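You operate a simulated robot arm through the tools that you are given. There is no shell and no other tool. Be economical: measure what you need, move in short steps, check, and stop when the job is done.

Carry out the task below with a simulated robot arm. There is one attempt and no reset: what you move stays moved.

TASK
Press the peg of the green peg tray home in the peg press.
Fine: then put it in the GOOD tray; one press; leave the carriage out. Where these are worked on the way, their far stop is far enough and under half their travel is too little: press carriage.
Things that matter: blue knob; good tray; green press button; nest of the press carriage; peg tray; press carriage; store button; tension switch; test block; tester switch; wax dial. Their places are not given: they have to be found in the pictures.

Only the result counts: the job must be done as asked and must still hold three seconds after the hand-in. Knocking over, shifting, dropping, spilling or breaking anything else fails it.

THE ROBOT
A 5-joint arm with a two-finger parallel gripper, fixed in place. Base frame: the origin is at the foot of the arm, x ahead of it, y to its left, z up; the work surface is at about z = 0. Units: mm, degrees, N and s.
With the tool pointing down near the work surface it reaches from about 260 to 600 mm from the base axis. Its first joint turns from -66.0 to 66.0 degrees. The tool tilts only in the upright plane through the base axis and itself; it spins freely about its own axis. Payload 1.57 kg.
The tool frame sits at the grasp point between the pads (the TCP): z along the fingers, y along the line on which they close. The tips reach 30 mm beyond it. Largest opening 80 mm; finger width 17, thickness 12; the body of the gripper, 40 by 82 mm, starts 80 mm behind the TCP.
Orientation is that of the tool frame in the base frame, as a unit quaternion [x, y, z, w]. With the fingers straight down and closing along the base's y, the tool's x points along the base's -x, its y along +y and its z along -z.

THE INTERFACE
- The arm moves only by the tool servo_tool. Its argument "rows" is text: rows parted by semicolons, each of 7 numbers parted by spaces: the shift along the tool's x, y, z in m, then the turn, a rotation vector about the tool's x, y, z in rad, then the opening, from 0 (shut) to 1 (fully open). In form: tx ty tz rx ry rz grip; .... A call has 1 to 20 rows; each row is the pose to reach, as a shift and turn from the pose commanded when the call began, along the tool's axes at that moment. A row lasts 0.2 s, in which the tool goes at most 50 mm and 8.6 degrees; a call with a longer step from one row to the next is refused whole, and so is a gripper value outside its range. Where a pose cannot be reached the arm comes as near as it can. A force on the tool above 40 N (or 10 N above the force at the start of the call, whichever is more), or a blocked arm, ends the call early, and 0.2 s more pass. Each finger travels about 153 mm/s and halts on what it meets, pressing with about 21 N; the grip force reading is that of the motor and also rises with nothing between the fingers. The clock runs only during rows and for 0.2 s after the last one: add rows that repeat a pose to give the fingers time. The reply holds the time, the measured pose of the TCP, the force on the tool along the base axes, the opening and the grip force, in the units named above and with some noise, with the torque about the TCP (base axes, N m) and any sound that the robot's microphone picked up.
- Cameras (640 x 400 px; columns grow to the right, rows downward): "scene" is fixed at [37.7, 423.1, 493.4]; the picture's right is [-0.57, -0.82, 0.00], its down [-0.69, 0.47, -0.55] and it looks along [0.45, -0.31, -0.83] (base axes); focal length 214 px, centre (320, 200). "wrist" rides on the gripper at [72, -7, -122] in the tool frame; the picture's right is [0.09, 1.00, 0.00], its down [-0.84, 0.08, -0.54] and it looks along [-0.54, 0.05, 0.84] (tool axes); focal length 238 px, centre (320, 200).
- snapshot(camera): a new picture of that camera. The clock stands still meanwhile.
- pixel_to_xyz(camera, pixels): for up to 12 pixels [column, row] of the newest picture of that camera ("zoom" is the newest enlarged one), the place [x, y, z] in the base frame of the surface seen there, good to about 2 mm. The clock stands still meanwhile.
- close_up(camera, box): a new picture of the part [left, top, right, bottom] of that camera's present view, enlarged. The clock stands still meanwhile.
- finish_job(): hands the job in; it is judged then, once.

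Work in short steps. Measure before you move; look again where a grasp or a placing could have gone wrong, and mend it. You have 80 turns and 46 pictures in all, those below and enlarged ones among them. Open the gripper and draw the arm clear of the work before you hand the job in, unless the task says otherwise; then end with one line.

The tools are called after "Request:" as name(argument=value, ...) on one line, values as JSON. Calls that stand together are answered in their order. servo_tool: Moves the arm, as the interface text tells. Its arguments: {"type":"object","properties":{"rows":{"type":"string"}},"required":["rows"]} The other tools are called the same way: snapshot (camera) takes a picture; pixel_to_xyz (camera, pixels) gives the place of the surface under pixels of a picture; close_up (camera, box) takes an enlarged picture of a part of a camera's view; finish_job () hands the job in.

At the start:

```text
time: 0.0
tool_pos: [428.6, -93.4, 288.1]
ee_rot: [0.0, 1.0, 0.0, 0.0]
force: [0.9, -0.8, 0.6]
moment: [-0.01, 0.0, 0.0]
gripper_width: 80.0
gripper_force: 0.1
```

scene: 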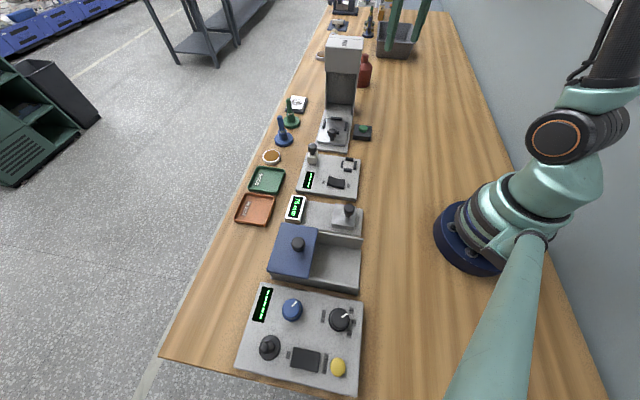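
wrist: 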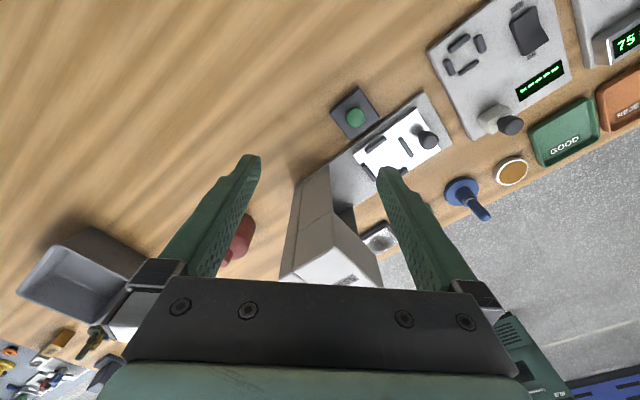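

The press stands at about (338,110) in the scene picture, with the green peg tray at (292,117). I'll enlarge these regions.

Request:
close_up(camera="scene", box=[260, 80, 400, 168])

Request:
close_up(camera="scene", box=[230, 130, 380, 224])

```text
4.55 times, centred on (330, 124) of scene
```

zoom: 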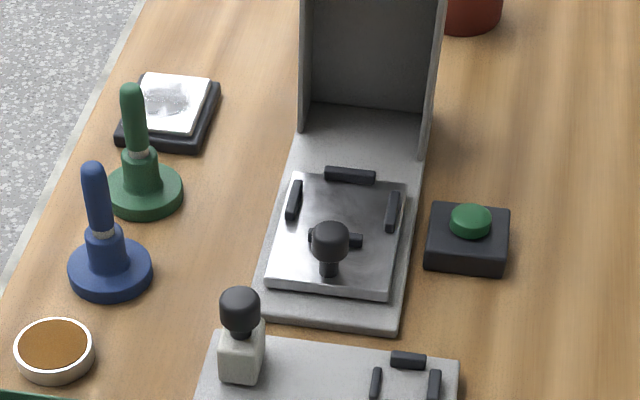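

```text
4.26 times, centred on (305, 177) of scene
```

zoom: 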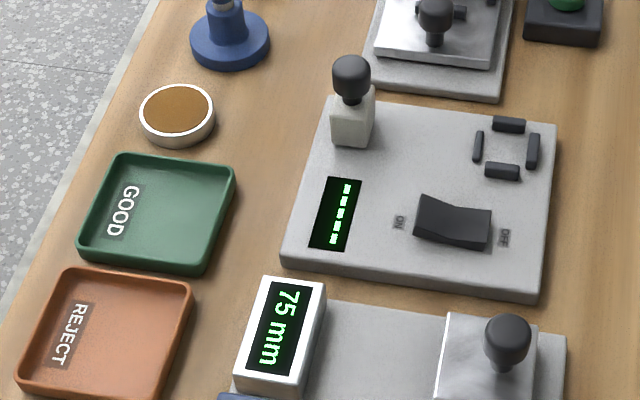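

Measuring the key points: tray, nest bars, carriage knob, button, and GOOD tray.

Request:
pixel_to_xyz(camera="scene", pixels=[[288.8, 99.6], [289.5, 107], [290.5, 116.5], [285, 122], [298, 122], [336.6, 118.5], [324.3, 124], [346, 126.6], [329, 132.2], [335, 125], [363, 127.3], [267.4, 180.5]])

Request:
close_up(camera="scene", box=[275, 90, 365, 150])

```text
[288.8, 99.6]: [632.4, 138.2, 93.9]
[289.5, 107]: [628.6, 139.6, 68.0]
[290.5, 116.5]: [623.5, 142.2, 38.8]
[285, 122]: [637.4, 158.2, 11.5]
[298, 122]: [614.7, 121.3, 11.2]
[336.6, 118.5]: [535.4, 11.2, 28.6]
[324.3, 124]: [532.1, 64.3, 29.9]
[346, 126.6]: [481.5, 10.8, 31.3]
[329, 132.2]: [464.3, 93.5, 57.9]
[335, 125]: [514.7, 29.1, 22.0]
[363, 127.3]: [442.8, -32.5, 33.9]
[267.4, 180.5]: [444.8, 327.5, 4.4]
```

```text
6.67 times, centred on (320, 120) of scene
```

zoom: 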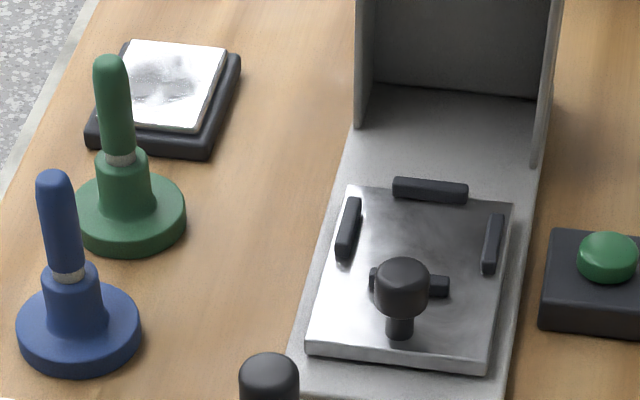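

Nest centre is near (507,37), with the press axis turned about -45°. The tray is at about (628,138). I'll move the wrist camera over the region for better measurement.

Request:
servo_tool(rows="0 0.04 0 0 0 0 1; 0 0.08 0 0 0 0 1; 0 0.12 0 0 0 0 1; 0 0.16 0 0 0 0 1; 0 0.18 0 0 0 0 1; 0 0.18 0 0 0 0 1")

Request:
snapshot(camera="wrist")

```text
time: 1.4
tool_pos: [430.4, 87.7, 288.2]
ee_rot: [0.0, 1.0, 0.0, 0.0]
force: [-0.1, 0.0, 0.9]
moment: [0.0, 0.0, 0.0]
gripper_width: 80.0
gripper_force: 0.0
```

```text
40 pictures are left
```

wrist: 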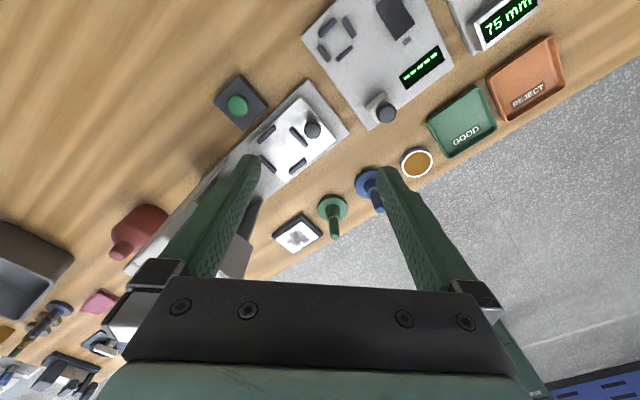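

The nest appears at (287,148), the carriage knob at (312,130), the tray at (332,212). I'll enlarge for measuring.

Request:
close_up(camera="wrist", box=[210, 70, 370, 250])

```text
2.22 times, centred on (290, 160) of wrist
```

zoom: 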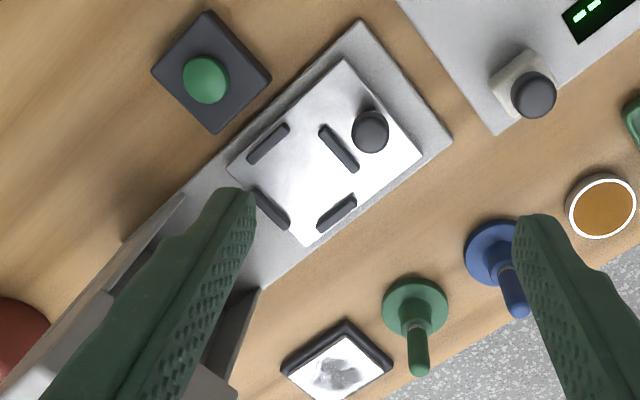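

Request:
pixel_to_xyz(camera="zoom", pixels=[[268, 144], [270, 208], [336, 213], [339, 148], [305, 178], [370, 128], [344, 60], [421, 157], [360, 20], [452, 143], [205, 78], [305, 245]])

Request:
pixel_to_xyz(camera="zoom", pixels=[[384, 300], [446, 300], [415, 279], [418, 368], [416, 335], [415, 318], [490, 255], [515, 312], [210, 190], [265, 290], [240, 290]])

```text
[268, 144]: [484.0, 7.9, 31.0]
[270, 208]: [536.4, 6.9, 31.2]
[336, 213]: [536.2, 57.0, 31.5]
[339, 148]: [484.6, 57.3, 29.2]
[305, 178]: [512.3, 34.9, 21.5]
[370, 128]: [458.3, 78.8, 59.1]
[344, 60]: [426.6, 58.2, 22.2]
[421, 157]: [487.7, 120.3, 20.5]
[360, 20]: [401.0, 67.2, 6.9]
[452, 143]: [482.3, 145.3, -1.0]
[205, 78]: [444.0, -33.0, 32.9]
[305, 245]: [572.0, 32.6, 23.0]
```

```text
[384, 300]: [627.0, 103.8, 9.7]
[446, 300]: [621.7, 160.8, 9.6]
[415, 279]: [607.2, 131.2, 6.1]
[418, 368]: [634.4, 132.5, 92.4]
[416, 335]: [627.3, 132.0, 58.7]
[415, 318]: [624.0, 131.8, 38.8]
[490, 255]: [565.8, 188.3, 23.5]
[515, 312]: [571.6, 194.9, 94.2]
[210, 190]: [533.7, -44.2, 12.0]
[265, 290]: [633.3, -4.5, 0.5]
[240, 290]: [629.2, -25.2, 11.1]
```

Nest centre (510,32), carriage top z≈21.5, knob near (461,80), tray axis near (634,133). Now I measure the press head for clearance.

Request:
close_up(camera="scene", box=[300, 30, 390, 90])

Request:
pixel_to_xyz(camera="scene", pixels=[[329, 38], [361, 40], [328, 68], [358, 75], [328, 50], [359, 56], [343, 84], [343, 103], [329, 72], [354, 76], [326, 104], [353, 112]])

```text
6.67 times, centred on (345, 60) of scene
```

zoom: 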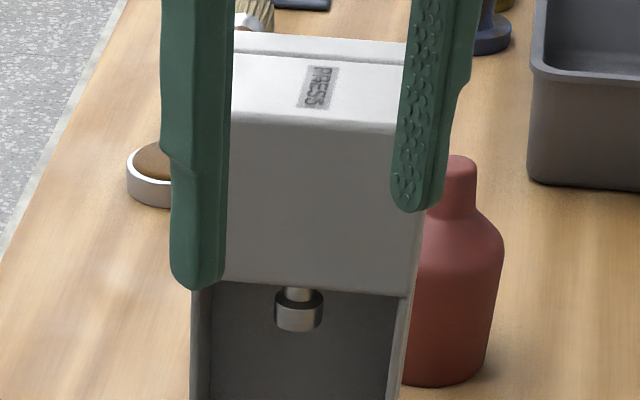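

```text
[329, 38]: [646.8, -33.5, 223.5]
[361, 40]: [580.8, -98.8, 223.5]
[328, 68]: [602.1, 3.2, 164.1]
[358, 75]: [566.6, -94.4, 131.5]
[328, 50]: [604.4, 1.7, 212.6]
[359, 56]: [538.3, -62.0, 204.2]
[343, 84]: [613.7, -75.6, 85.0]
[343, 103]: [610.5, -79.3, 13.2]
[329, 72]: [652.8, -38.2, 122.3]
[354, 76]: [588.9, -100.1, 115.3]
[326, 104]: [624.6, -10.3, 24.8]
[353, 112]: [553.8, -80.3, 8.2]
```

Head face lies 86 mm ahead of the nest centre along the slide axis. Measuring the ram and head bottom.

Request:
pixel_to_xyz(camera="zoom", pixels=[[298, 315], [298, 327], [298, 295], [300, 275], [240, 270], [390, 285], [210, 330], [395, 350]])

```text
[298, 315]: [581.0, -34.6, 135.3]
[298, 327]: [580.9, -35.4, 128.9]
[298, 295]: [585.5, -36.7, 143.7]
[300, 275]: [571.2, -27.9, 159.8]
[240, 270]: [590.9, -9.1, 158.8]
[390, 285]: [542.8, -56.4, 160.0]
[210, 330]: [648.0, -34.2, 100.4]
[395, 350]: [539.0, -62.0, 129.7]
```

Ram axis is near (588,-42), so the slide travel is about 107 mm. Now I line up with the tray's azimuth (11.85°).

Request:
servo_tool(rows="-0.04 0.01 0.01 0 0 -0.1 1; -0.08 0.02 0.02 0 0 -0.207 0.75; -0.11 0.0256 0.02 0 0 -0.207 0.75; -0.11 0.0256 0.02 0 0 -0.207 0.75")

Request:
servo_tool(rows="0 0 0 0 -0.11 0 0.75; 0 0 0 0 -0.22 0 0.75; 0 0 0 0 -0.33 0 0.75; 0 0 0 0 -0.436 0 0.75; 0 0 0 0 -0.436 0 0.75; 0 0 0 0 -0.436 0 0.75")

```text
time: 2.4
tool_pos: [538.9, 114.4, 269.1]
ee_rot: [-0.104, 0.995, 0.0, -0.001]
force: [-0.4, 1.0, -0.1]
moment: [0.0, 0.02, 0.03]
gripper_width: 60.0
gripper_force: 0.1
```

```text
time: 3.8
tool_pos: [540.1, 112.7, 268.5]
ee_rot: [-0.101, 0.971, 0.022, 0.216]
force: [0.3, 0.4, -0.5]
moment: [-0.03, -0.02, 0.02]
gripper_width: 59.9
gripper_force: 0.0
```

Tilted 25° as wanted. Next I move above the tray (r≈648, z≈150), with the tips still above the peg.

Request:
servo_tool(rows="-0.009 0 0.037 0 0 0 0.75; -0.0186 0 0.074 0 0 0 0.75; -0.028 0 0.111 0 0 0 0.75; -0.0371 0 0.1475 0 0 0 0.75; -0.0371 0 0.1475 0 0 0 0.75; -0.0371 0 0.1475 0 0 0 0.75")

Request:
snapshot(camera="wrist")

Request:
close_up(camera="scene", box=[240, 70, 360, 145])

```text
time: 5.2
tool_pos: [632.0, 132.0, 150.3]
ee_rot: [-0.101, 0.971, 0.023, 0.215]
force: [0.9, 0.2, 0.8]
moment: [0.04, 0.0, -0.01]
gripper_width: 59.9
gripper_force: 0.1
```

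```text
37 pictures are left
```

wrist: 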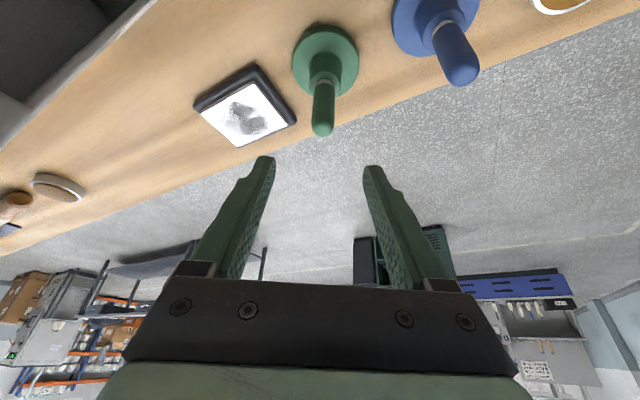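

```text
5.33 times, centred on (300, 108) of scene
```

zoom: 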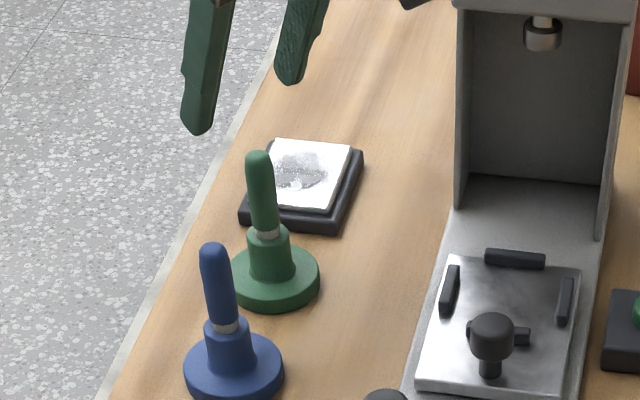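

Re-measuring the tray closely: base edges, stem, peg in the wrist picture (325,60), and from the scene side.

Request:
pixel_to_xyz(camera="wrist", pixels=[[294, 58], [358, 58], [326, 26], [326, 40], [325, 62], [325, 85], [322, 128], [323, 100], [312, 70], [339, 72]])

Request:
pixel_to_xyz(camera="zoom", pixels=[[234, 280], [319, 280], [275, 309], [270, 265], [266, 234], [262, 200], [257, 160]])

```text
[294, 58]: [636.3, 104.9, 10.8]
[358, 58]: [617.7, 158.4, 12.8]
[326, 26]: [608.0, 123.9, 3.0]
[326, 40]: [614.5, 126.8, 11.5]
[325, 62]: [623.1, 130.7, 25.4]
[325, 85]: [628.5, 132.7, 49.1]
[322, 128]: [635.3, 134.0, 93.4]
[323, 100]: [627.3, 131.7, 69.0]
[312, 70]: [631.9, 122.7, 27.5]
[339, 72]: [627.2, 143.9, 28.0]
```

```text
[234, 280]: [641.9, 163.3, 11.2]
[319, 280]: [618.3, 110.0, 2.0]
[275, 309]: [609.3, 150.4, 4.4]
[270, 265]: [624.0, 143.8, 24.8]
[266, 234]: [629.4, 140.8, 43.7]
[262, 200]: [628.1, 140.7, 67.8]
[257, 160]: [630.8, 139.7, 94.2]
```

Tray axis ≈ (634,135). Descending with the fingers open to z≈46 around the stem.

Request:
servo_tool(rows="0.009 0.001 0.024 0 0 0 0.75; 0.02 0.002 0.048 0 0 0 0.75; 0.03 0.0022 0.072 0 0 0 0.75; 0.037 0.0022 0.086 0 0 0 0.75; 0.0418 0.0022 0.0953 0 0 0 0.75; 0.0418 0.0022 0.0953 0 0 0 0.75; 0.0418 0.0022 0.0953 0 0 0 0.75")

Request:
snapshot(camera="wrist")

Request:
close_up(camera="scene", box=[240, 70, 360, 145])

```text
time: 6.8
tool_pos: [635.3, 135.3, 46.0]
ee_rot: [-0.1, 0.971, 0.022, 0.215]
force: [-0.4, 0.5, 0.5]
moment: [-0.02, -0.06, -0.02]
gripper_width: 59.9
gripper_force: 0.1
```

```text
35 pictures are left
```

wrist: 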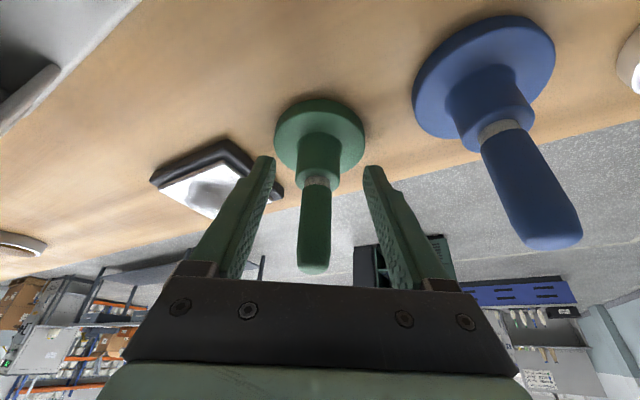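

```text
5.33 times, centred on (300, 108) of scene
```

zoom: 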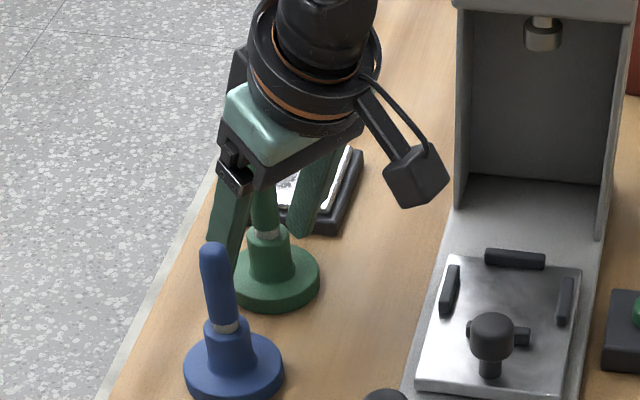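

The fingers straddle the stem, the tips clear of the base. I lower 2 mm more and close.

Request:
servo_tool(rows="0.0008 0 0.0018 0 0 0 0.6; 0.0008 0 0.0018 0 0 0 0.4; 0.0008 0 0.0018 0 0 0 0.3; 0.0008 0 0.0018 0 0 0 0.2; 0.0008 0 0.0018 0 0 0 0.1; 0.0008 0 0.0018 0 0 0 0.1")

```text
time: 8.2
tool_pos: [633.9, 135.5, 44.1]
ee_rot: [-0.101, 0.971, 0.023, 0.215]
force: [-0.4, 0.5, 0.8]
moment: [0.03, -0.03, 0.03]
gripper_width: 27.1
gripper_force: 21.5
```

Stem held at 27 mm. Lifting 30 mm first, then check.

Request:
servo_tool(rows="-0.004 0 -0.009 0 0 0 0; -0.0127 0 -0.0272 0 0 0 0; -0.0254 0 -0.0544 0 0 0 0; -0.0254 0 -0.0544 0 0 0 0")

Request:
close_up(camera="scene", box=[240, 60, 360, 135])

```text
time: 9.2
tool_pos: [634.8, 135.8, 105.5]
ee_rot: [-0.101, 0.971, 0.022, 0.215]
force: [-0.3, -0.2, -0.8]
moment: [0.0, 0.01, -0.03]
gripper_width: 26.6
gripper_force: 21.4
```

```text
5.33 times, centred on (300, 98) of scene
```

zoom: 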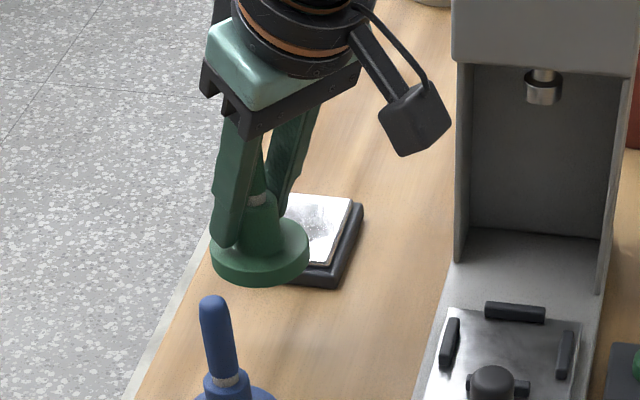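

Lifted cleanly, upright. Carrying it above the nest, turning with the azimuth.

Request:
servo_tool(rows="-0.0085 0 -0.0181 0 0 0 0; 0.0132 -0.0126 -0.0282 0.0101 0 0.0217 0; 0.0348 -0.0252 -0.0383 0.0203 0 0.0434 0; 0.0565 -0.0378 -0.0484 0.0304 0 0.0652 0; 0.0782 -0.0504 -0.0585 0.0405 0 0.0869 0; 0.0998 -0.063 -0.0686 0.0507 0 0.1086 0; 0.1215 -0.0756 -0.0787 0.0608 0 0.1303 0; 0.1215 -0.0756 -0.0787 0.0608 0 0.1303 0; 0.1215 -0.0756 -0.0787 0.0608 0 0.1303 0")

Request:
snapshot(camera="wrist")

Request:
close_up(camera="scene", box=[280, 70, 390, 140])

```text
time: 11.2
tool_pos: [510.4, 31.7, 125.0]
ee_rot: [-0.03, 0.976, 0.007, 0.216]
force: [-0.4, -0.1, -0.3]
moment: [0.01, -0.01, 0.02]
gripper_width: 26.9
gripper_force: 20.6
```

```text
32 pictures are left
```

wrist: 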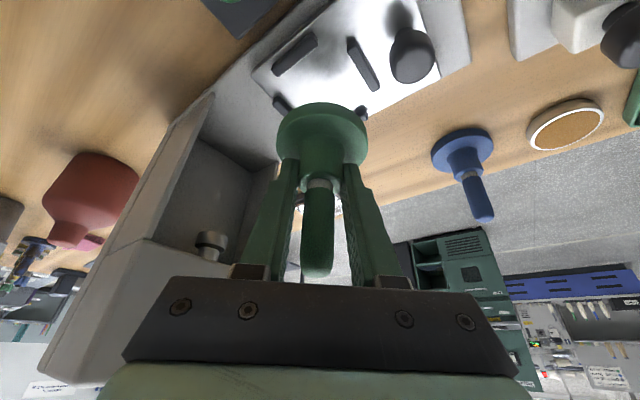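

```text
5.71 times, centred on (335, 105) of scene
```

zoom: 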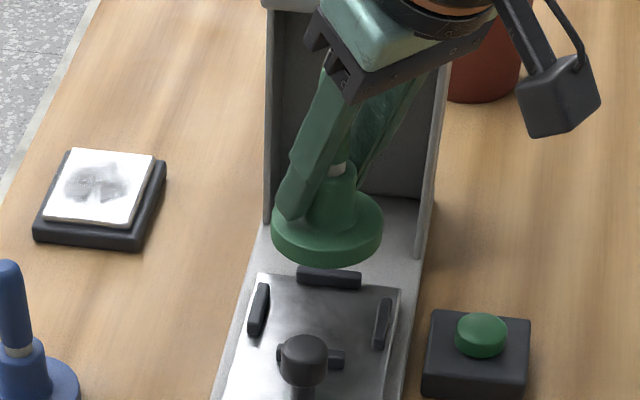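

Checking where the base rim actually is relative to the TCP before lowering.

Request:
pixel_to_xyz(camera="wrist", pixels=[[281, 128], [364, 128], [321, 106], [321, 115], [320, 150], [318, 265]])

Request:
pixel_to_xyz(camera="zoom", pixels=[[275, 225], [379, 222], [327, 244], [327, 262], [285, 205], [330, 277], [260, 310], [382, 324]])

```text
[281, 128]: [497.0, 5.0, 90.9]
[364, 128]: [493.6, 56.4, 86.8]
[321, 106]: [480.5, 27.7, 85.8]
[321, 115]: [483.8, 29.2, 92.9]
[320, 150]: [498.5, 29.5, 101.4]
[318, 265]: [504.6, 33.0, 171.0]
```

```text
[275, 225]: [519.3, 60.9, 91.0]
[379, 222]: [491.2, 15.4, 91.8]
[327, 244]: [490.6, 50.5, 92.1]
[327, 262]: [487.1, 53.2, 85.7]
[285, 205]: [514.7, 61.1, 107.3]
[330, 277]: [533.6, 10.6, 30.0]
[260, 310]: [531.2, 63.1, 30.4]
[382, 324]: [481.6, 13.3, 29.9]
```

The base is level and centred at ≈(509.5,32), matching the nest. Lowering to just above the plate, then look.

Request:
servo_tool(rows="0.0085 0.0005 0.0181 0 0 0 0; 0.0148 0.001 0.0317 0 0 0 0; 0.019 0.001 0.0408 0 0 0 0; 0.0211 0.001 0.0453 0 0 0 0; 0.0211 0.001 0.0453 0 0 0 0; 0.0211 0.001 0.0453 0 0 0 0")

Request:
close_up(camera="scene", box=[290, 85, 380, 145])

Request:
snapshot(camera="wrist")

```text
time: 12.6
tool_pos: [508.9, 33.5, 73.9]
ee_rot: [-0.032, 0.976, 0.007, 0.217]
force: [0.6, 0.2, -1.1]
moment: [0.01, -0.03, 0.01]
gripper_width: 26.7
gripper_force: 20.7
```

```text
6.67 times, centred on (335, 115) of scene
```

zoom: 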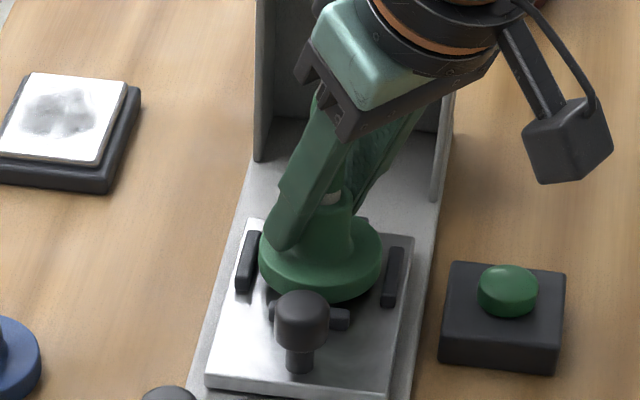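

```text
29 pictures are left
```

wrist: 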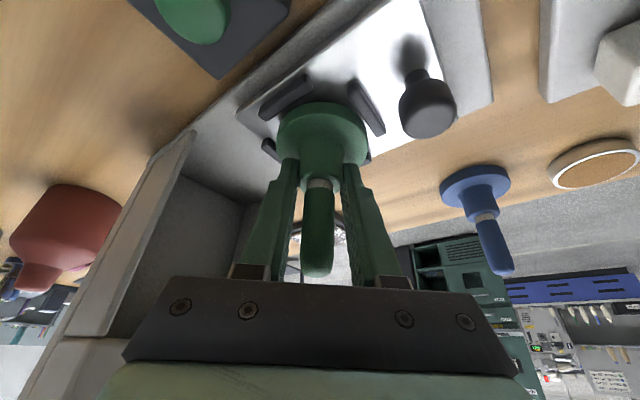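

The base sits centred between the bars. Lowering the last 8 mm slowly.

Request:
servo_tool(rows="0.0013 0 0.0027 0 0 0 0; 0.0023 0 0.005 0 0 0 0; 0.003 0 0.0065 0 0 0 0; 0.0036 0 0.0077 0 0 0 0; 0.0036 0 0.0077 0 0 0 0")

Request:
close_up(camera="scene", box=[290, 85, 380, 145])

```text
time: 13.8
tool_pos: [510.5, 32.7, 67.4]
ee_rot: [-0.031, 0.976, 0.007, 0.217]
force: [-1.7, -2.1, 6.5]
moment: [-0.07, 0.16, 0.0]
gripper_width: 26.9
gripper_force: 21.3
```

```text
6.67 times, centred on (335, 115) of scene
```

zoom: 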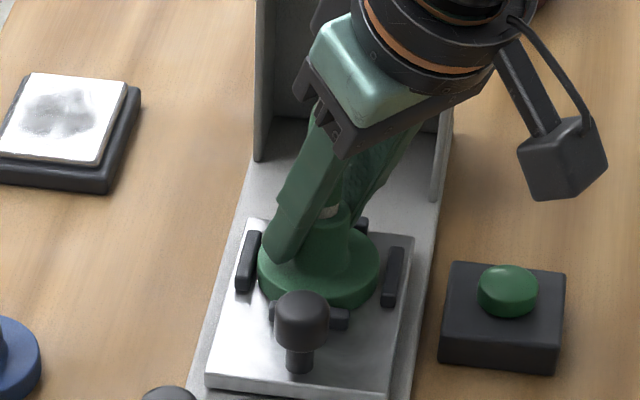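

Contact at 6.5 N; height matches the base on the plate. Opening gently.

Request:
servo_tool(rows="0 0 0 0 0 0 0.38; 0 0 0 0 0 0 0.5; 0 0 0 0 0 0 0.65; 0 0 0 0 0 0 0.75; 0 0 0 0 0 0 0.75")

Request:
close_up(camera="scene", box=[290, 85, 380, 145])

```text
time: 15.0
tool_pos: [510.2, 33.3, 65.5]
ee_rot: [-0.031, 0.976, 0.008, 0.216]
force: [0.4, 0.3, -0.3]
moment: [0.01, 0.0, 0.01]
gripper_width: 60.2
gripper_force: 0.0
```

```text
6.67 times, centred on (335, 115) of scene
```

zoom: 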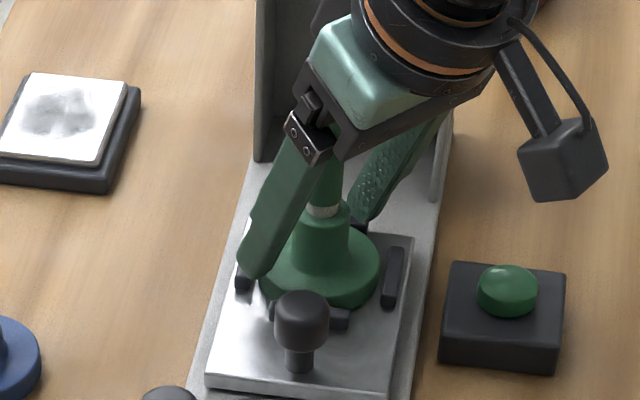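

Released and standing. Retreat straight up 110 mm, then look.

Request:
servo_tool(rows="-0.0085 0 -0.018 0 0 0 0.75; -0.018 0 -0.038 0 0 0 0.75; -0.028 0 -0.06 0 0 0 0.75; -0.037 0 -0.08 0 0 0 0.75; -0.0465 0 -0.0997 0 0 0 0.75; -0.0465 0 -0.0997 0 0 0 0.75")

Request:
close_up(camera="scene", box=[290, 85, 380, 145])

```text
time: 16.4
tool_pos: [510.8, 31.5, 176.8]
ee_rot: [-0.031, 0.976, 0.007, 0.216]
force: [-0.2, 0.5, 0.3]
moment: [0.01, 0.0, 0.0]
gripper_width: 60.1
gripper_force: 0.0
```

```text
6.67 times, centred on (335, 115) of scene
```

zoom: 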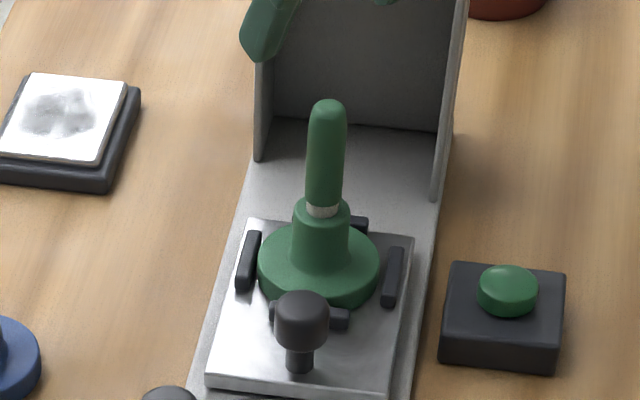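

Tray is seated in the nest upright. Now untilt the tool and move above the carriage knob, spun so the fingers close across the slide direction.

Request:
servo_tool(rows="0 0 0 0 0.11 0 0.75; 0 0 0 0 0.22 0 0.75; 0 0 0 0 0.33 0 0.75; 0 0 0 0 0.436 0 0.75; 0 0 0 0 0.436 0 0.75")

Request:
servo_tool(rows="0.008 0.008 0 0 0 0.14 0.75; 0.016 0.017 0 0 0 0.28 0.75; 0.024 0.026 0 0 0 0.42 0.75; 0.032 0.034 0 0 0 0.56 0.75; 0.04 0.043 0 0 0 0.7 0.75; 0.0468 0.0516 0 0 0 0.84 0.75; 0.0468 0.0516 0 0 0 0.84 0.75; 0.0468 0.0516 0 0 0 0.84 0.75")

Request:
snapshot(camera="wrist")

```text
time: 17.6
tool_pos: [510.1, 33.4, 176.2]
ee_rot: [-0.032, 0.999, -0.001, 0.0]
force: [1.1, 0.2, 0.2]
moment: [0.0, 0.0, 0.04]
gripper_width: 59.9
gripper_force: 0.0
```

```text
time: 19.4
tool_pos: [459.7, 80.6, 176.9]
ee_rot: [0.38, 0.925, 0.0, 0.001]
force: [-0.4, -0.1, -0.3]
moment: [-0.01, -0.04, 0.02]
gripper_width: 60.0
gripper_force: 0.1
```

```text
25 pictures are left
```

wrist: 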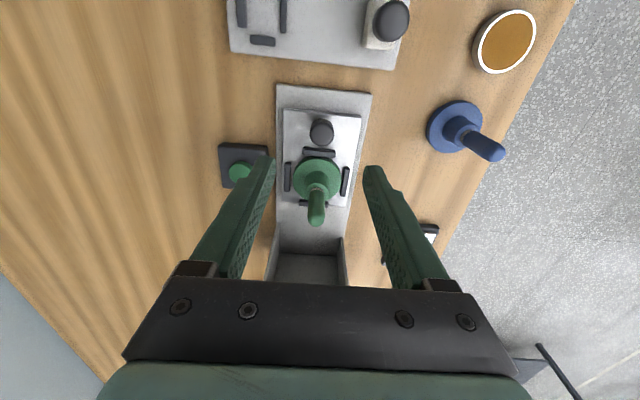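

Aligned with the slide; knob at (321,131). Measuring knob and carriage edges.

Request:
pixel_to_xyz(camera="wrist", pixels=[[321, 128], [311, 131], [333, 131], [321, 119], [321, 143], [285, 109], [361, 117], [320, 180], [316, 222], [239, 171], [317, 88]])

Request:
close_up(camera="wrist", box=[210, 70, 390, 240])

```text
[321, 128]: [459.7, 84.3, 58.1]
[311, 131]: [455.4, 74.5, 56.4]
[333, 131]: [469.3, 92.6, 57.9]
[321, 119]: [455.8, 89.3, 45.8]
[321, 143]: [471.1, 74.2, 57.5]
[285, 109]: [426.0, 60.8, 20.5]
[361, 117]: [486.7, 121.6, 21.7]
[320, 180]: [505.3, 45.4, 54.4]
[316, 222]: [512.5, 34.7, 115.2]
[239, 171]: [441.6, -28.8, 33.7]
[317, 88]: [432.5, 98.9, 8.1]
```

```text
2.35 times, centred on (300, 155) of wrist
```

zoom: 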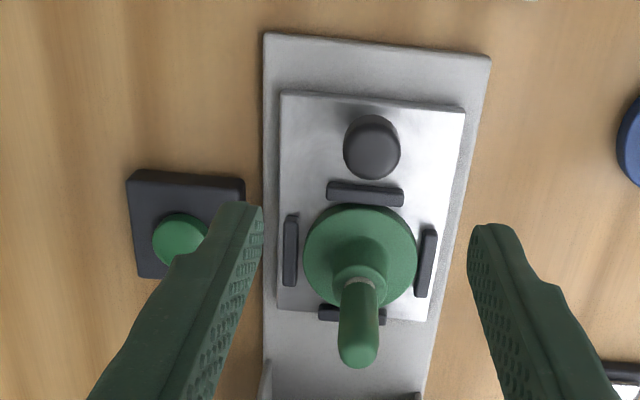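

Knob centre ≈ (462,83), top z≈58. Descending around it to z≈56.

Request:
servo_tool(rows="0 0.0033 0.035 0 0 0 0.75; 0 0.0033 0.07 0 0 0 0.75; 0 0.0033 0.1 0 0 0 0.75; 0 0.0033 0.1209 0 0 0 0.75; 0 0.0033 0.1209 0 0 0 0.75; 0 0.0033 0.1209 0 0 0 0.75")

Request:
close_up(camera="scene", box=[290, 85, 380, 145])

```text
time: 20.8
tool_pos: [462.1, 84.0, 56.5]
ee_rot: [0.379, 0.925, 0.0, 0.0]
force: [1.1, 0.3, -0.1]
moment: [0.01, -0.02, 0.02]
gripper_width: 60.2
gripper_force: 0.1
```

```text
6.67 times, centred on (335, 115) of scene
```

zoom: 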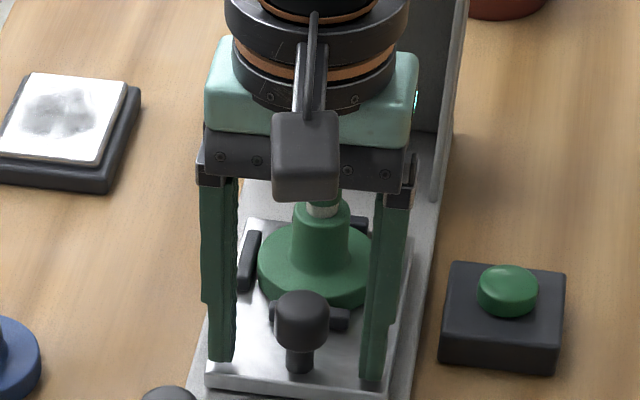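

Fingers straddle the knob. Closing on it.

Request:
servo_tool(rows="0 0 0 0 0 0 0.5; 0 0 0 0 0 0 0.35; 0 0 0 0 0 0 0.2; 0 0 0 0 0 0 0.1; 0 0 0 0 0 0 0.1")

```text
time: 22.0
tool_pos: [461.8, 82.9, 55.4]
ee_rot: [0.38, 0.925, -0.001, -0.001]
force: [-10.8, -11.0, 7.7]
moment: [-0.04, -0.01, -0.07]
gripper_width: 25.5
gripper_force: 36.8
```

Knob gripped, with about 15 N side load: I shift 2 mm to relieve it, then begin the slide slowly.

Request:
servo_tool(rows="0 -0.001 0 0 0 0 0.1; 0 -0.002 0 0 0 0 0.1; -0.002 -0.002 0 0 0 0 0.1; -0.005 -0.002 0 0 0 0 0.1; -0.01 -0.002 0 0 0 0 0.1; -0.015 -0.002 0 0 0 0 0.1; -0.02 -0.002 0 0 0 0 0.1")

```text
time: 23.6
tool_pos: [475.4, 68.5, 56.0]
ee_rot: [0.378, 0.926, 0.0, 0.001]
force: [3.2, 3.8, -5.8]
moment: [-0.37, -0.55, 0.06]
gripper_width: 25.5
gripper_force: 36.5
```

Sliding with small forces. Continuing 60 mm.

Request:
servo_tool(rows="-0.003 0 0 0 0 0 0.1; -0.008 0 0 0 0 0 0.1; -0.014 0 0 0 0 0 0.1; -0.02 0 0 0 0 0 0.1; -0.026 0 0 0 0 0 0.1; -0.032 0 0 0 0 0 0.1; -0.038 0 0 0 0 0 0.1; -0.044 0 0 0 0 0 0.1; -0.05 0 0 0 0 0 0.1; -0.055 0 0 0 0 0 0.1; -0.058 0 0 0 0 0 0.1; -0.06 0 0 0 0 0 0.1")

Request:
close_up(camera="scene", box=[285, 45, 390, 115])

```text
time: 26.2
tool_pos: [518.5, 26.0, 55.4]
ee_rot: [0.378, 0.926, -0.001, 0.0]
force: [8.6, 8.4, -0.6]
moment: [0.29, 0.3, -0.02]
gripper_width: 25.4
gripper_force: 36.8
```

```text
5.71 times, centred on (338, 80) of scene
```

zoom: 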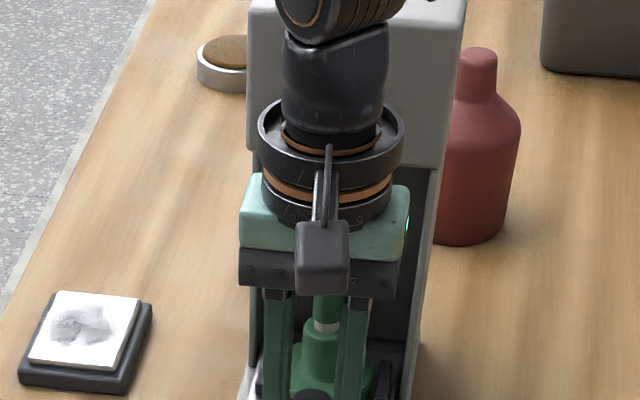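

About 80 mm travelled, the wrist still clear of the head. Continuing gently to the far stop.

Request:
servo_tool(rows="-0.003 0 0 0 0 0 0.1; -0.006 0 0 0 0 0 0.1; -0.009 0 0 0 0 0 0.1; -0.012 0 0 0 0 0 0.1; -0.015 0 0 0 0 0 0.1; -0.018 0 0 0 0 0 0.1; -0.021 0 0 0 0 0 0.1; -0.024 0 0 0 0 0 0.1; -0.026 0 0 0 0 0 0.1; -0.028 0 0 0 0 0 0.1; -0.03 0 0 0 0 0 0.1; -0.032 0 0 0 0 0 0.1")

```text
time: 28.8
tool_pos: [540.3, 5.1, 55.4]
ee_rot: [0.377, 0.926, -0.002, -0.003]
force: [-14.5, 16.3, 15.5]
moment: [0.01, -0.27, -0.03]
gripper_width: 25.4
gripper_force: 36.7
```

The far stop is met (22 N back force, ~110 mm travel). Opening and checking.

Request:
servo_tool(rows="0.003 0 0 0 0 0 0.1; 0.003 0 0 0 0 0 0.4; 0.003 0 0 0 0 0 0.6; 0.003 0 0 0 0 0 0.6; 0.003 0 0 0 0 0 0.6")

Request:
servo_tool(rows="0 0 -0.02 0 0 0 0.6; 0.005 0 -0.05 0 0 0 0.6; 0.01 0 -0.08 0 0 0 0.6; 0.03 0 -0.1 0 0 0 0.6; 0.05 0 -0.12 0 0 0 0.6; 0.05 0 -0.12 0 0 0 0.6")

Request:
snapshot(camera="wrist")

```text
time: 30.0
tool_pos: [538.4, 6.2, 55.6]
ee_rot: [0.379, 0.926, 0.0, 0.0]
force: [-0.7, 0.7, 0.7]
moment: [-0.02, 0.0, -0.03]
gripper_width: 47.8
gripper_force: 0.2
```

```text
time: 31.4
tool_pos: [504.0, 41.6, 175.9]
ee_rot: [0.379, 0.926, 0.0, 0.0]
force: [-0.3, 0.3, -0.1]
moment: [0.01, 0.04, -0.01]
gripper_width: 48.1
gripper_force: 0.0
```

```text
21 pictures are left
```

wrist: 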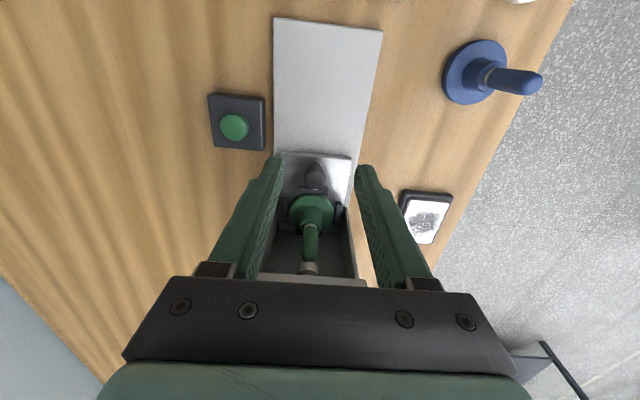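

Peg tray now sits under the ram. Moving above the press button (444,-32) with fingers shutting.

Request:
servo_tool(rows="0 -0.03 0 0 0 0 0.3; -0.003 -0.06 0 0 0 0 0; -0.0091 -0.0945 0 0 0 0 0; -0.0091 -0.0945 0.03 0 0 0 0; -0.0091 -0.0945 0.06 0 0 0 0; -0.0091 -0.0945 0.08 0 0 0 0; -0.0091 -0.0945 0.08 0 0 0 0")

Request:
snapshot(camera="wrist")

```text
time: 33.0
tool_pos: [442.4, -31.7, 93.9]
ee_rot: [0.379, 0.926, 0.0, 0.0]
force: [0.5, -1.0, 0.3]
moment: [-0.02, 0.0, -0.02]
gripper_width: 0.2
gripper_force: 21.1
```

```text
20 pictures are left
```

wrist: 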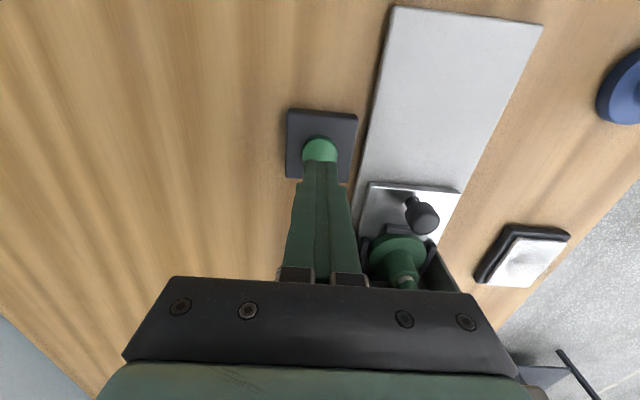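

Fingertips are over the button. One press down stroke.

Request:
servo_tool(rows="0 0 0.015 0 0 0 0; 0 0 0.026 0 0 0 0; 0 0 0.03 0 0 0 0; 0 0 0.033 0 0 0 0; 0 0 0.036 0 0 0 0; 0 0 0.038 0 0 0 0; 0 0 0.038 0 0 0 0")

```text
time: 34.6
tool_pos: [443.3, -33.3, 59.0]
ee_rot: [0.379, 0.926, 0.0, -0.001]
force: [-5.3, -0.1, 14.3]
moment: [-0.03, 0.19, -0.01]
gripper_width: 0.0
gripper_force: 21.2
heard: click
```

A click was heard. Lifting off and waiting while the ram works.

Request:
servo_tool(rows="0 0 -0.02 0 0 0 0; 0 0 -0.05 0 0 0 0; 0 0 -0.09 0 0 0 0; 0 0 -0.117 0 0 0 0; 0 0 -0.117 0 0 0 0; 0 0 -0.117 0 0 0 0; 0 0 -0.117 0 0 0 0; 0 0 -0.117 0 0 0 0; 0 0 -0.117 0 0 0 0; 0 0 -0.117 0 0 0 0")

Request:
close_up(camera="scene", box=[285, 40, 390, 110])

```text
time: 36.8
tool_pos: [443.6, -32.8, 173.5]
ee_rot: [0.379, 0.926, -0.001, 0.0]
force: [0.1, 0.2, 0.1]
moment: [0.01, -0.01, 0.0]
gripper_width: 0.0
gripper_force: 21.6
```

```text
5.71 times, centred on (338, 75) of scene
```

zoom: 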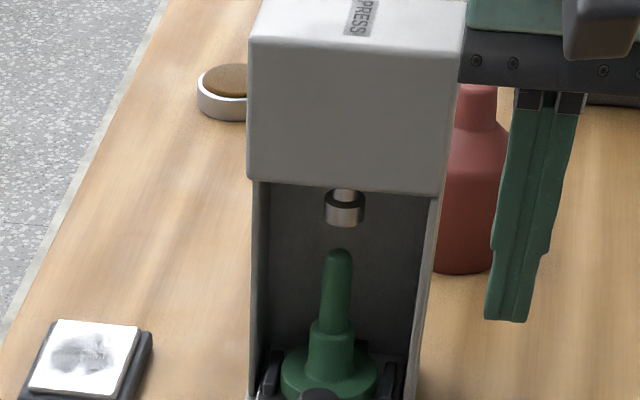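

The pale collar has vanished: the peg is home, ram up again. Going back above the knob by the reverse path.

Request:
servo_tool(rows="0.003 0.03 0 0 0 0 0.2; 0.006 0.06 -0.0025 0 0 0 0.6; 0.0094 0.0954 -0.0025 0 0 0 0.6; 0.0094 0.0954 -0.0025 0 0 0 0.6; 0.0094 0.0954 -0.0025 0 0 0 0.6")

Request:
close_up(camera="wrist", box=[250, 120, 390, 260])

```text
time: 38.0
tool_pos: [503.8, 41.8, 177.8]
ee_rot: [0.379, 0.926, 0.0, 0.0]
force: [0.8, 0.7, 0.7]
moment: [-0.03, 0.0, 0.0]
gripper_width: 47.9
gripper_force: 0.0
```

```text
2.86 times, centred on (320, 190) of wrist
```

zoom: 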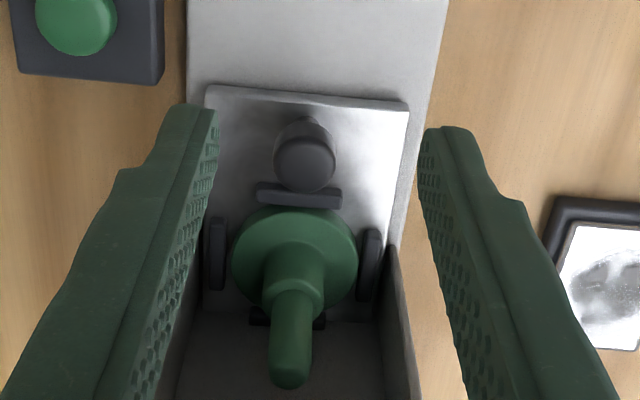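

Carriage clear in view with the knob between the fingers. Descending to the knob.

Request:
servo_tool(rows="-0.02 -0.001 0.022 0 0 0 0.6; -0.04 -0.001 0.042 0 0 0 0.6; -0.045 -0.001 0.075 0 0 0 0.6; -0.0496 -0.001 0.105 0 0 0 0.6; -0.0496 -0.001 0.122 0 0 0 0.6; -0.0496 -0.001 0.122 0 0 0 0.6; -0.0496 -0.001 0.122 0 0 0 0.4; -0.0496 -0.001 0.122 0 0 0 0.25; -0.0496 -0.001 0.122 0 0 0 0.1; -0.0496 -0.001 0.122 0 0 0 0.1")

```text
time: 40.2
tool_pos: [537.8, 7.6, 54.3]
ee_rot: [0.379, 0.926, 0.0, 0.0]
force: [1.9, 2.0, -4.5]
moment: [-0.16, -0.19, -0.02]
gripper_width: 25.4
gripper_force: 37.0
```

Knob gripped again. Pulling the carriage out slowly.

Request:
servo_tool(rows="0.002 0 0 0 0 0 0.1; 0.006 0 0 0 0 0 0.1; 0.012 0 0 0 0 0 0.1; 0.018 0 0 0 0 0 0.1; 0.024 0 0 0 0 0 0.1; 0.03 0 0 0 0 0 0.1; 0.036 0 0 0 0 0 0.1; 0.042 0 0 0 0 0 0.1; 0.048 0 0 0 0 0 0.1; 0.054 0 0 0 0 0 0.1; 0.06 0 0 0 0 0 0.1; 0.066 0 0 0 0 0 0.1; 0.072 0 0 0 0 0 0.1; 0.078 0 0 0 0 0 0.1; 0.084 0 0 0 0 0 0.1; 0.088 0 0 0 0 0 0.1; 0.092 0 0 0 0 0 0.1")

Request:
servo_tool(rows="0.003 0 0 0 0 0 0.1; 0.006 0 0 0 0 0 0.1; 0.009 0 0 0 0 0 0.1; 0.012 0 0 0 0 0 0.1; 0.014 0 0 0 0 0 0.1; 0.016 0 0 0 0 0 0.1; 0.018 0 0 0 0 0 0.1; 0.02 0 0 0 0 0 0.1")

```text
time: 43.8
tool_pos: [472.9, 71.3, 55.2]
ee_rot: [0.379, 0.925, 0.001, 0.002]
force: [15.0, 14.1, -8.8]
moment: [0.23, 0.28, 0.2]
gripper_width: 25.4
gripper_force: 36.7
```

```text
time: 45.6
tool_pos: [460.7, 84.3, 55.4]
ee_rot: [0.379, 0.925, 0.002, 0.004]
force: [24.5, 8.6, -9.6]
moment: [0.18, 0.5, 0.22]
gripper_width: 25.8
gripper_force: 36.4
```

The carriage is back at its outer stop (460.7,84.3). Relax and release the knob, rise.

Request:
servo_tool(rows="-0.002 0 0 0 0 0 0.1; -0.002 -0.001 0 0 0 0 0.4; -0.002 -0.001 0 0 0 0 0.65; -0.002 -0.001 0 0 0 0 0.65; -0.002 -0.001 -0.03 0 0 0 0.65; -0.002 -0.001 -0.07 0 0 0 0.65; -0.002 -0.001 -0.11 0 0 0 0.65; -0.002 -0.001 -0.13 0 0 0 0.65; -0.002 -0.001 -0.13 0 0 0 0.65")

Request:
snapshot(camera="wrist")

Request:
close_up(camera="scene", box=[290, 85, 380, 145])

```text
time: 47.6
tool_pos: [458.6, 81.5, 184.0]
ee_rot: [0.379, 0.926, 0.0, 0.0]
force: [0.5, -0.1, 0.4]
moment: [-0.05, 0.02, 0.0]
gripper_width: 51.8
gripper_force: 0.2
```

```text
17 pictures are left
```

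wrist: 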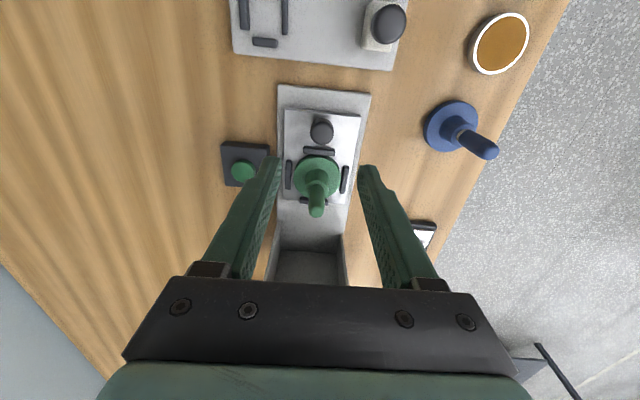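

```text
6.67 times, centred on (335, 115) of scene
```

zoom: 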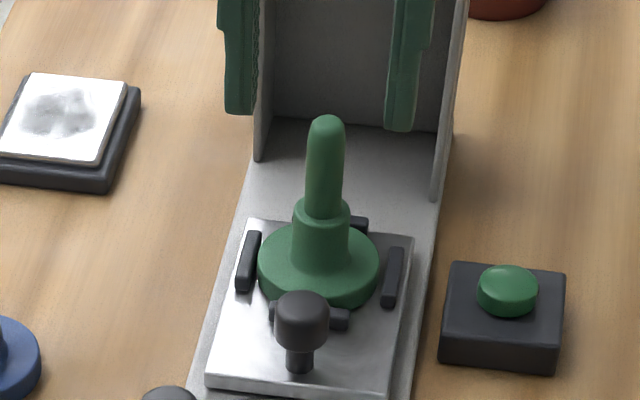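

Peg home, carriage out. Measuring the tray's place and the GOOD tray for the final transfer.

Request:
pixel_to_xyz(camera="wrist", pixels=[[294, 175], [340, 177], [317, 158], [317, 165], [317, 190], [317, 210], [307, 184], [328, 184]])

Request:
pixel_to_xyz(camera="scene", pixels=[[249, 189], [279, 193], [257, 169], [284, 171], [267, 181], [257, 168], [285, 170], [248, 190], [278, 194], [270, 190], [268, 172], [262, 181]])

Request:
pixel_to_xyz(camera="zoom", pixels=[[320, 240], [324, 180], [326, 125], [259, 268], [378, 268]])

Request:
close_up(camera="scene", box=[230, 150, 305, 200])

```text
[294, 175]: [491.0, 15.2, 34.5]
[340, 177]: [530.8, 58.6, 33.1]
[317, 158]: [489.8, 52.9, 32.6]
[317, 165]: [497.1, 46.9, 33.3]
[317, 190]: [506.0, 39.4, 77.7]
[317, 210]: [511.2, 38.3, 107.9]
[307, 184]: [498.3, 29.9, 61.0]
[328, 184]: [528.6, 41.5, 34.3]
```

```text
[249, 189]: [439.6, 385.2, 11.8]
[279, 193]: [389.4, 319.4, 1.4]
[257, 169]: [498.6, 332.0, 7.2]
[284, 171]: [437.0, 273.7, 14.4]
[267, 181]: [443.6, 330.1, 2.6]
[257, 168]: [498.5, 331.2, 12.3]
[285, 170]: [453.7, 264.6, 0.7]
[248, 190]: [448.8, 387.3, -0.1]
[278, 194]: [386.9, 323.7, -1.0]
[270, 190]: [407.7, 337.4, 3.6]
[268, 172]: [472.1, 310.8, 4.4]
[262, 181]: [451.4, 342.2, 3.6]
```

```text
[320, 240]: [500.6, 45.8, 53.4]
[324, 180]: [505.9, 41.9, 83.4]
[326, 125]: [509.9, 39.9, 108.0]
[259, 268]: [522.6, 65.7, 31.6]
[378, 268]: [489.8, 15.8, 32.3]
```

```text
8.00 times, centred on (268, 175) of scene
```

zoom: 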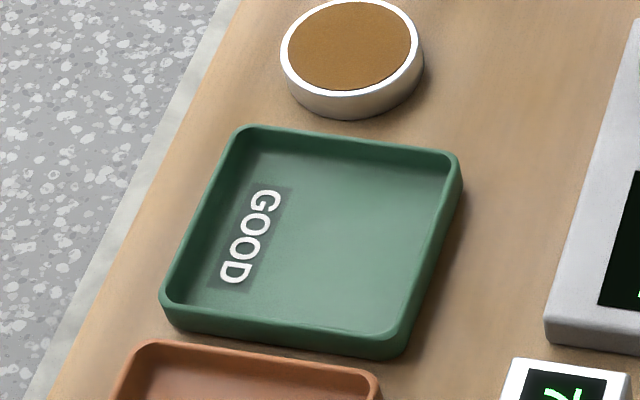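

Tray axis ≈ (511,36). Measuring the GOOD tray's floor and rim corners.

Request:
pixel_to_xyz(camera="zoom", pixels=[[242, 132], [456, 158], [396, 345], [165, 300], [310, 240], [270, 165], [420, 180], [375, 315], [205, 275]])

Request:
servo_tool(rows="-0.02 0.002 0 0 0 0 0.75; -0.04 0.003 0 0 0 0 0.75; -0.0692 0.0045 0 0 0 0 0.75; -0.0692 0.0045 0 0 0 0 0.75; -0.0692 0.0045 0 0 0 0 0.75")

```text
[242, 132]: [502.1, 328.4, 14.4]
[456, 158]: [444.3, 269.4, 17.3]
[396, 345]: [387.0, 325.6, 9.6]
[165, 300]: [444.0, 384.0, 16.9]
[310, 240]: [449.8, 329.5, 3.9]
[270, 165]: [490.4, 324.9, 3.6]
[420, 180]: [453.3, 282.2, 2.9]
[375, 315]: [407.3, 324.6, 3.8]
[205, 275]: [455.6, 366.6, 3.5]
```

```text
time: 48.8
tool_pos: [512.7, 37.4, 184.8]
ee_rot: [0.379, 0.926, 0.0, 0.0]
force: [-0.7, 0.2, 0.2]
moment: [0.04, 0.01, 0.01]
gripper_width: 60.3
gripper_force: 0.1
```

GOOD tray centre ≈ (444,327), floor z≈3.5, rim z≈15. Descending over the stem to z≈67.

Request:
servo_tool(rows="0 -0.002 0.03 0 0 0 0.75; 0 -0.002 0.06 0 0 0 0.75; 0 -0.002 0.09 0 0 0 0.75; 0 -0.002 0.11 0 0 0 0.75; 0 -0.002 0.1175 0 0 0 0.75; 0 -0.002 0.1175 0 0 0 0.75")

Request:
close_up(camera="scene", box=[290, 85, 380, 145])

Request:
snapshot(camera="wrist")

```text
time: 50.2
tool_pos: [510.5, 36.1, 67.1]
ee_rot: [0.379, 0.925, -0.001, -0.001]
force: [0.8, -0.3, 0.4]
moment: [0.03, 0.0, 0.0]
gripper_width: 59.8
gripper_force: 0.1
```

```text
6.67 times, centred on (335, 115) of scene
```

zoom: 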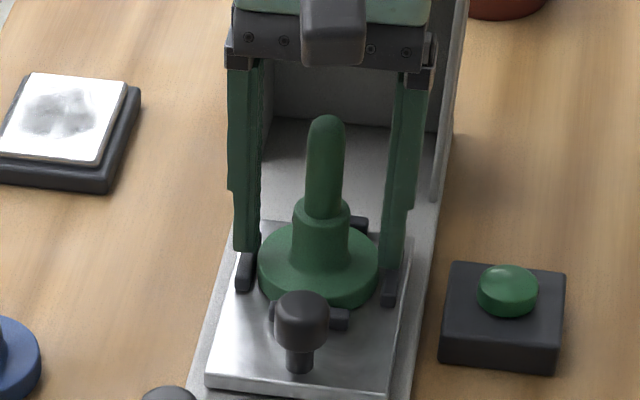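

```text
13 pictures are left
```

wrist: 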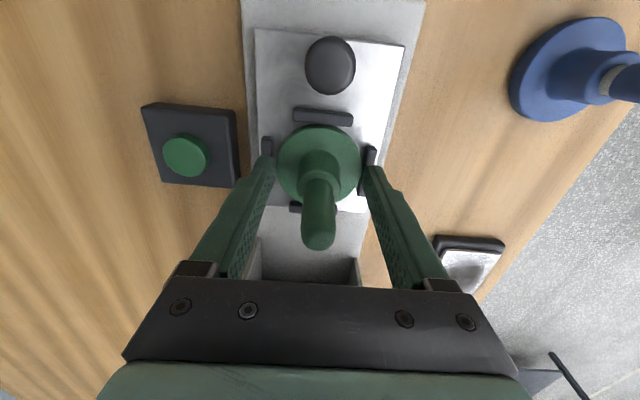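

The stem is centred between the fingers. Closing, then lifting.

Request:
servo_tool(rows="0 0 0 0 0 0 0.6; 0 0 0 0 0 0 0.45; 0 0 0 0 0 0 0.35; 0 0 0 0 0 0 0.2; 0 0 0 0 0 0 0.1; 0 0 0 0 0 0 0.1")

Request:
servo_tool(rows="0 0 -0.005 0 0 0 0; 0 0 -0.02 0 0 0 0; 0 0 -0.045 0 0 0 0; 0 0 -0.07 0 0 0 0; 0 0 -0.09 0 0 0 0; 0 0 -0.09 0 0 0 0")

Request:
close_up(camera="scene", box=[270, 70, 390, 150])

```text
time: 51.6
tool_pos: [510.5, 36.4, 67.1]
ee_rot: [0.379, 0.925, 0.0, 0.0]
force: [-0.5, 0.3, -0.4]
moment: [-0.02, -0.02, -0.04]
gripper_width: 26.9
gripper_force: 20.9
```

```text
time: 53.0
tool_pos: [510.4, 35.9, 157.8]
ee_rot: [0.379, 0.925, 0.001, 0.001]
force: [0.3, -0.2, -0.2]
moment: [-0.01, 0.01, 0.02]
gripper_width: 26.8
gripper_force: 21.0
```

```text
5.00 times, centred on (330, 110) of scene
```

zoom: 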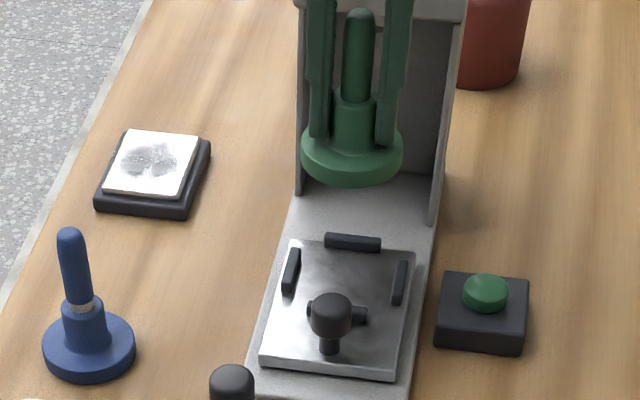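

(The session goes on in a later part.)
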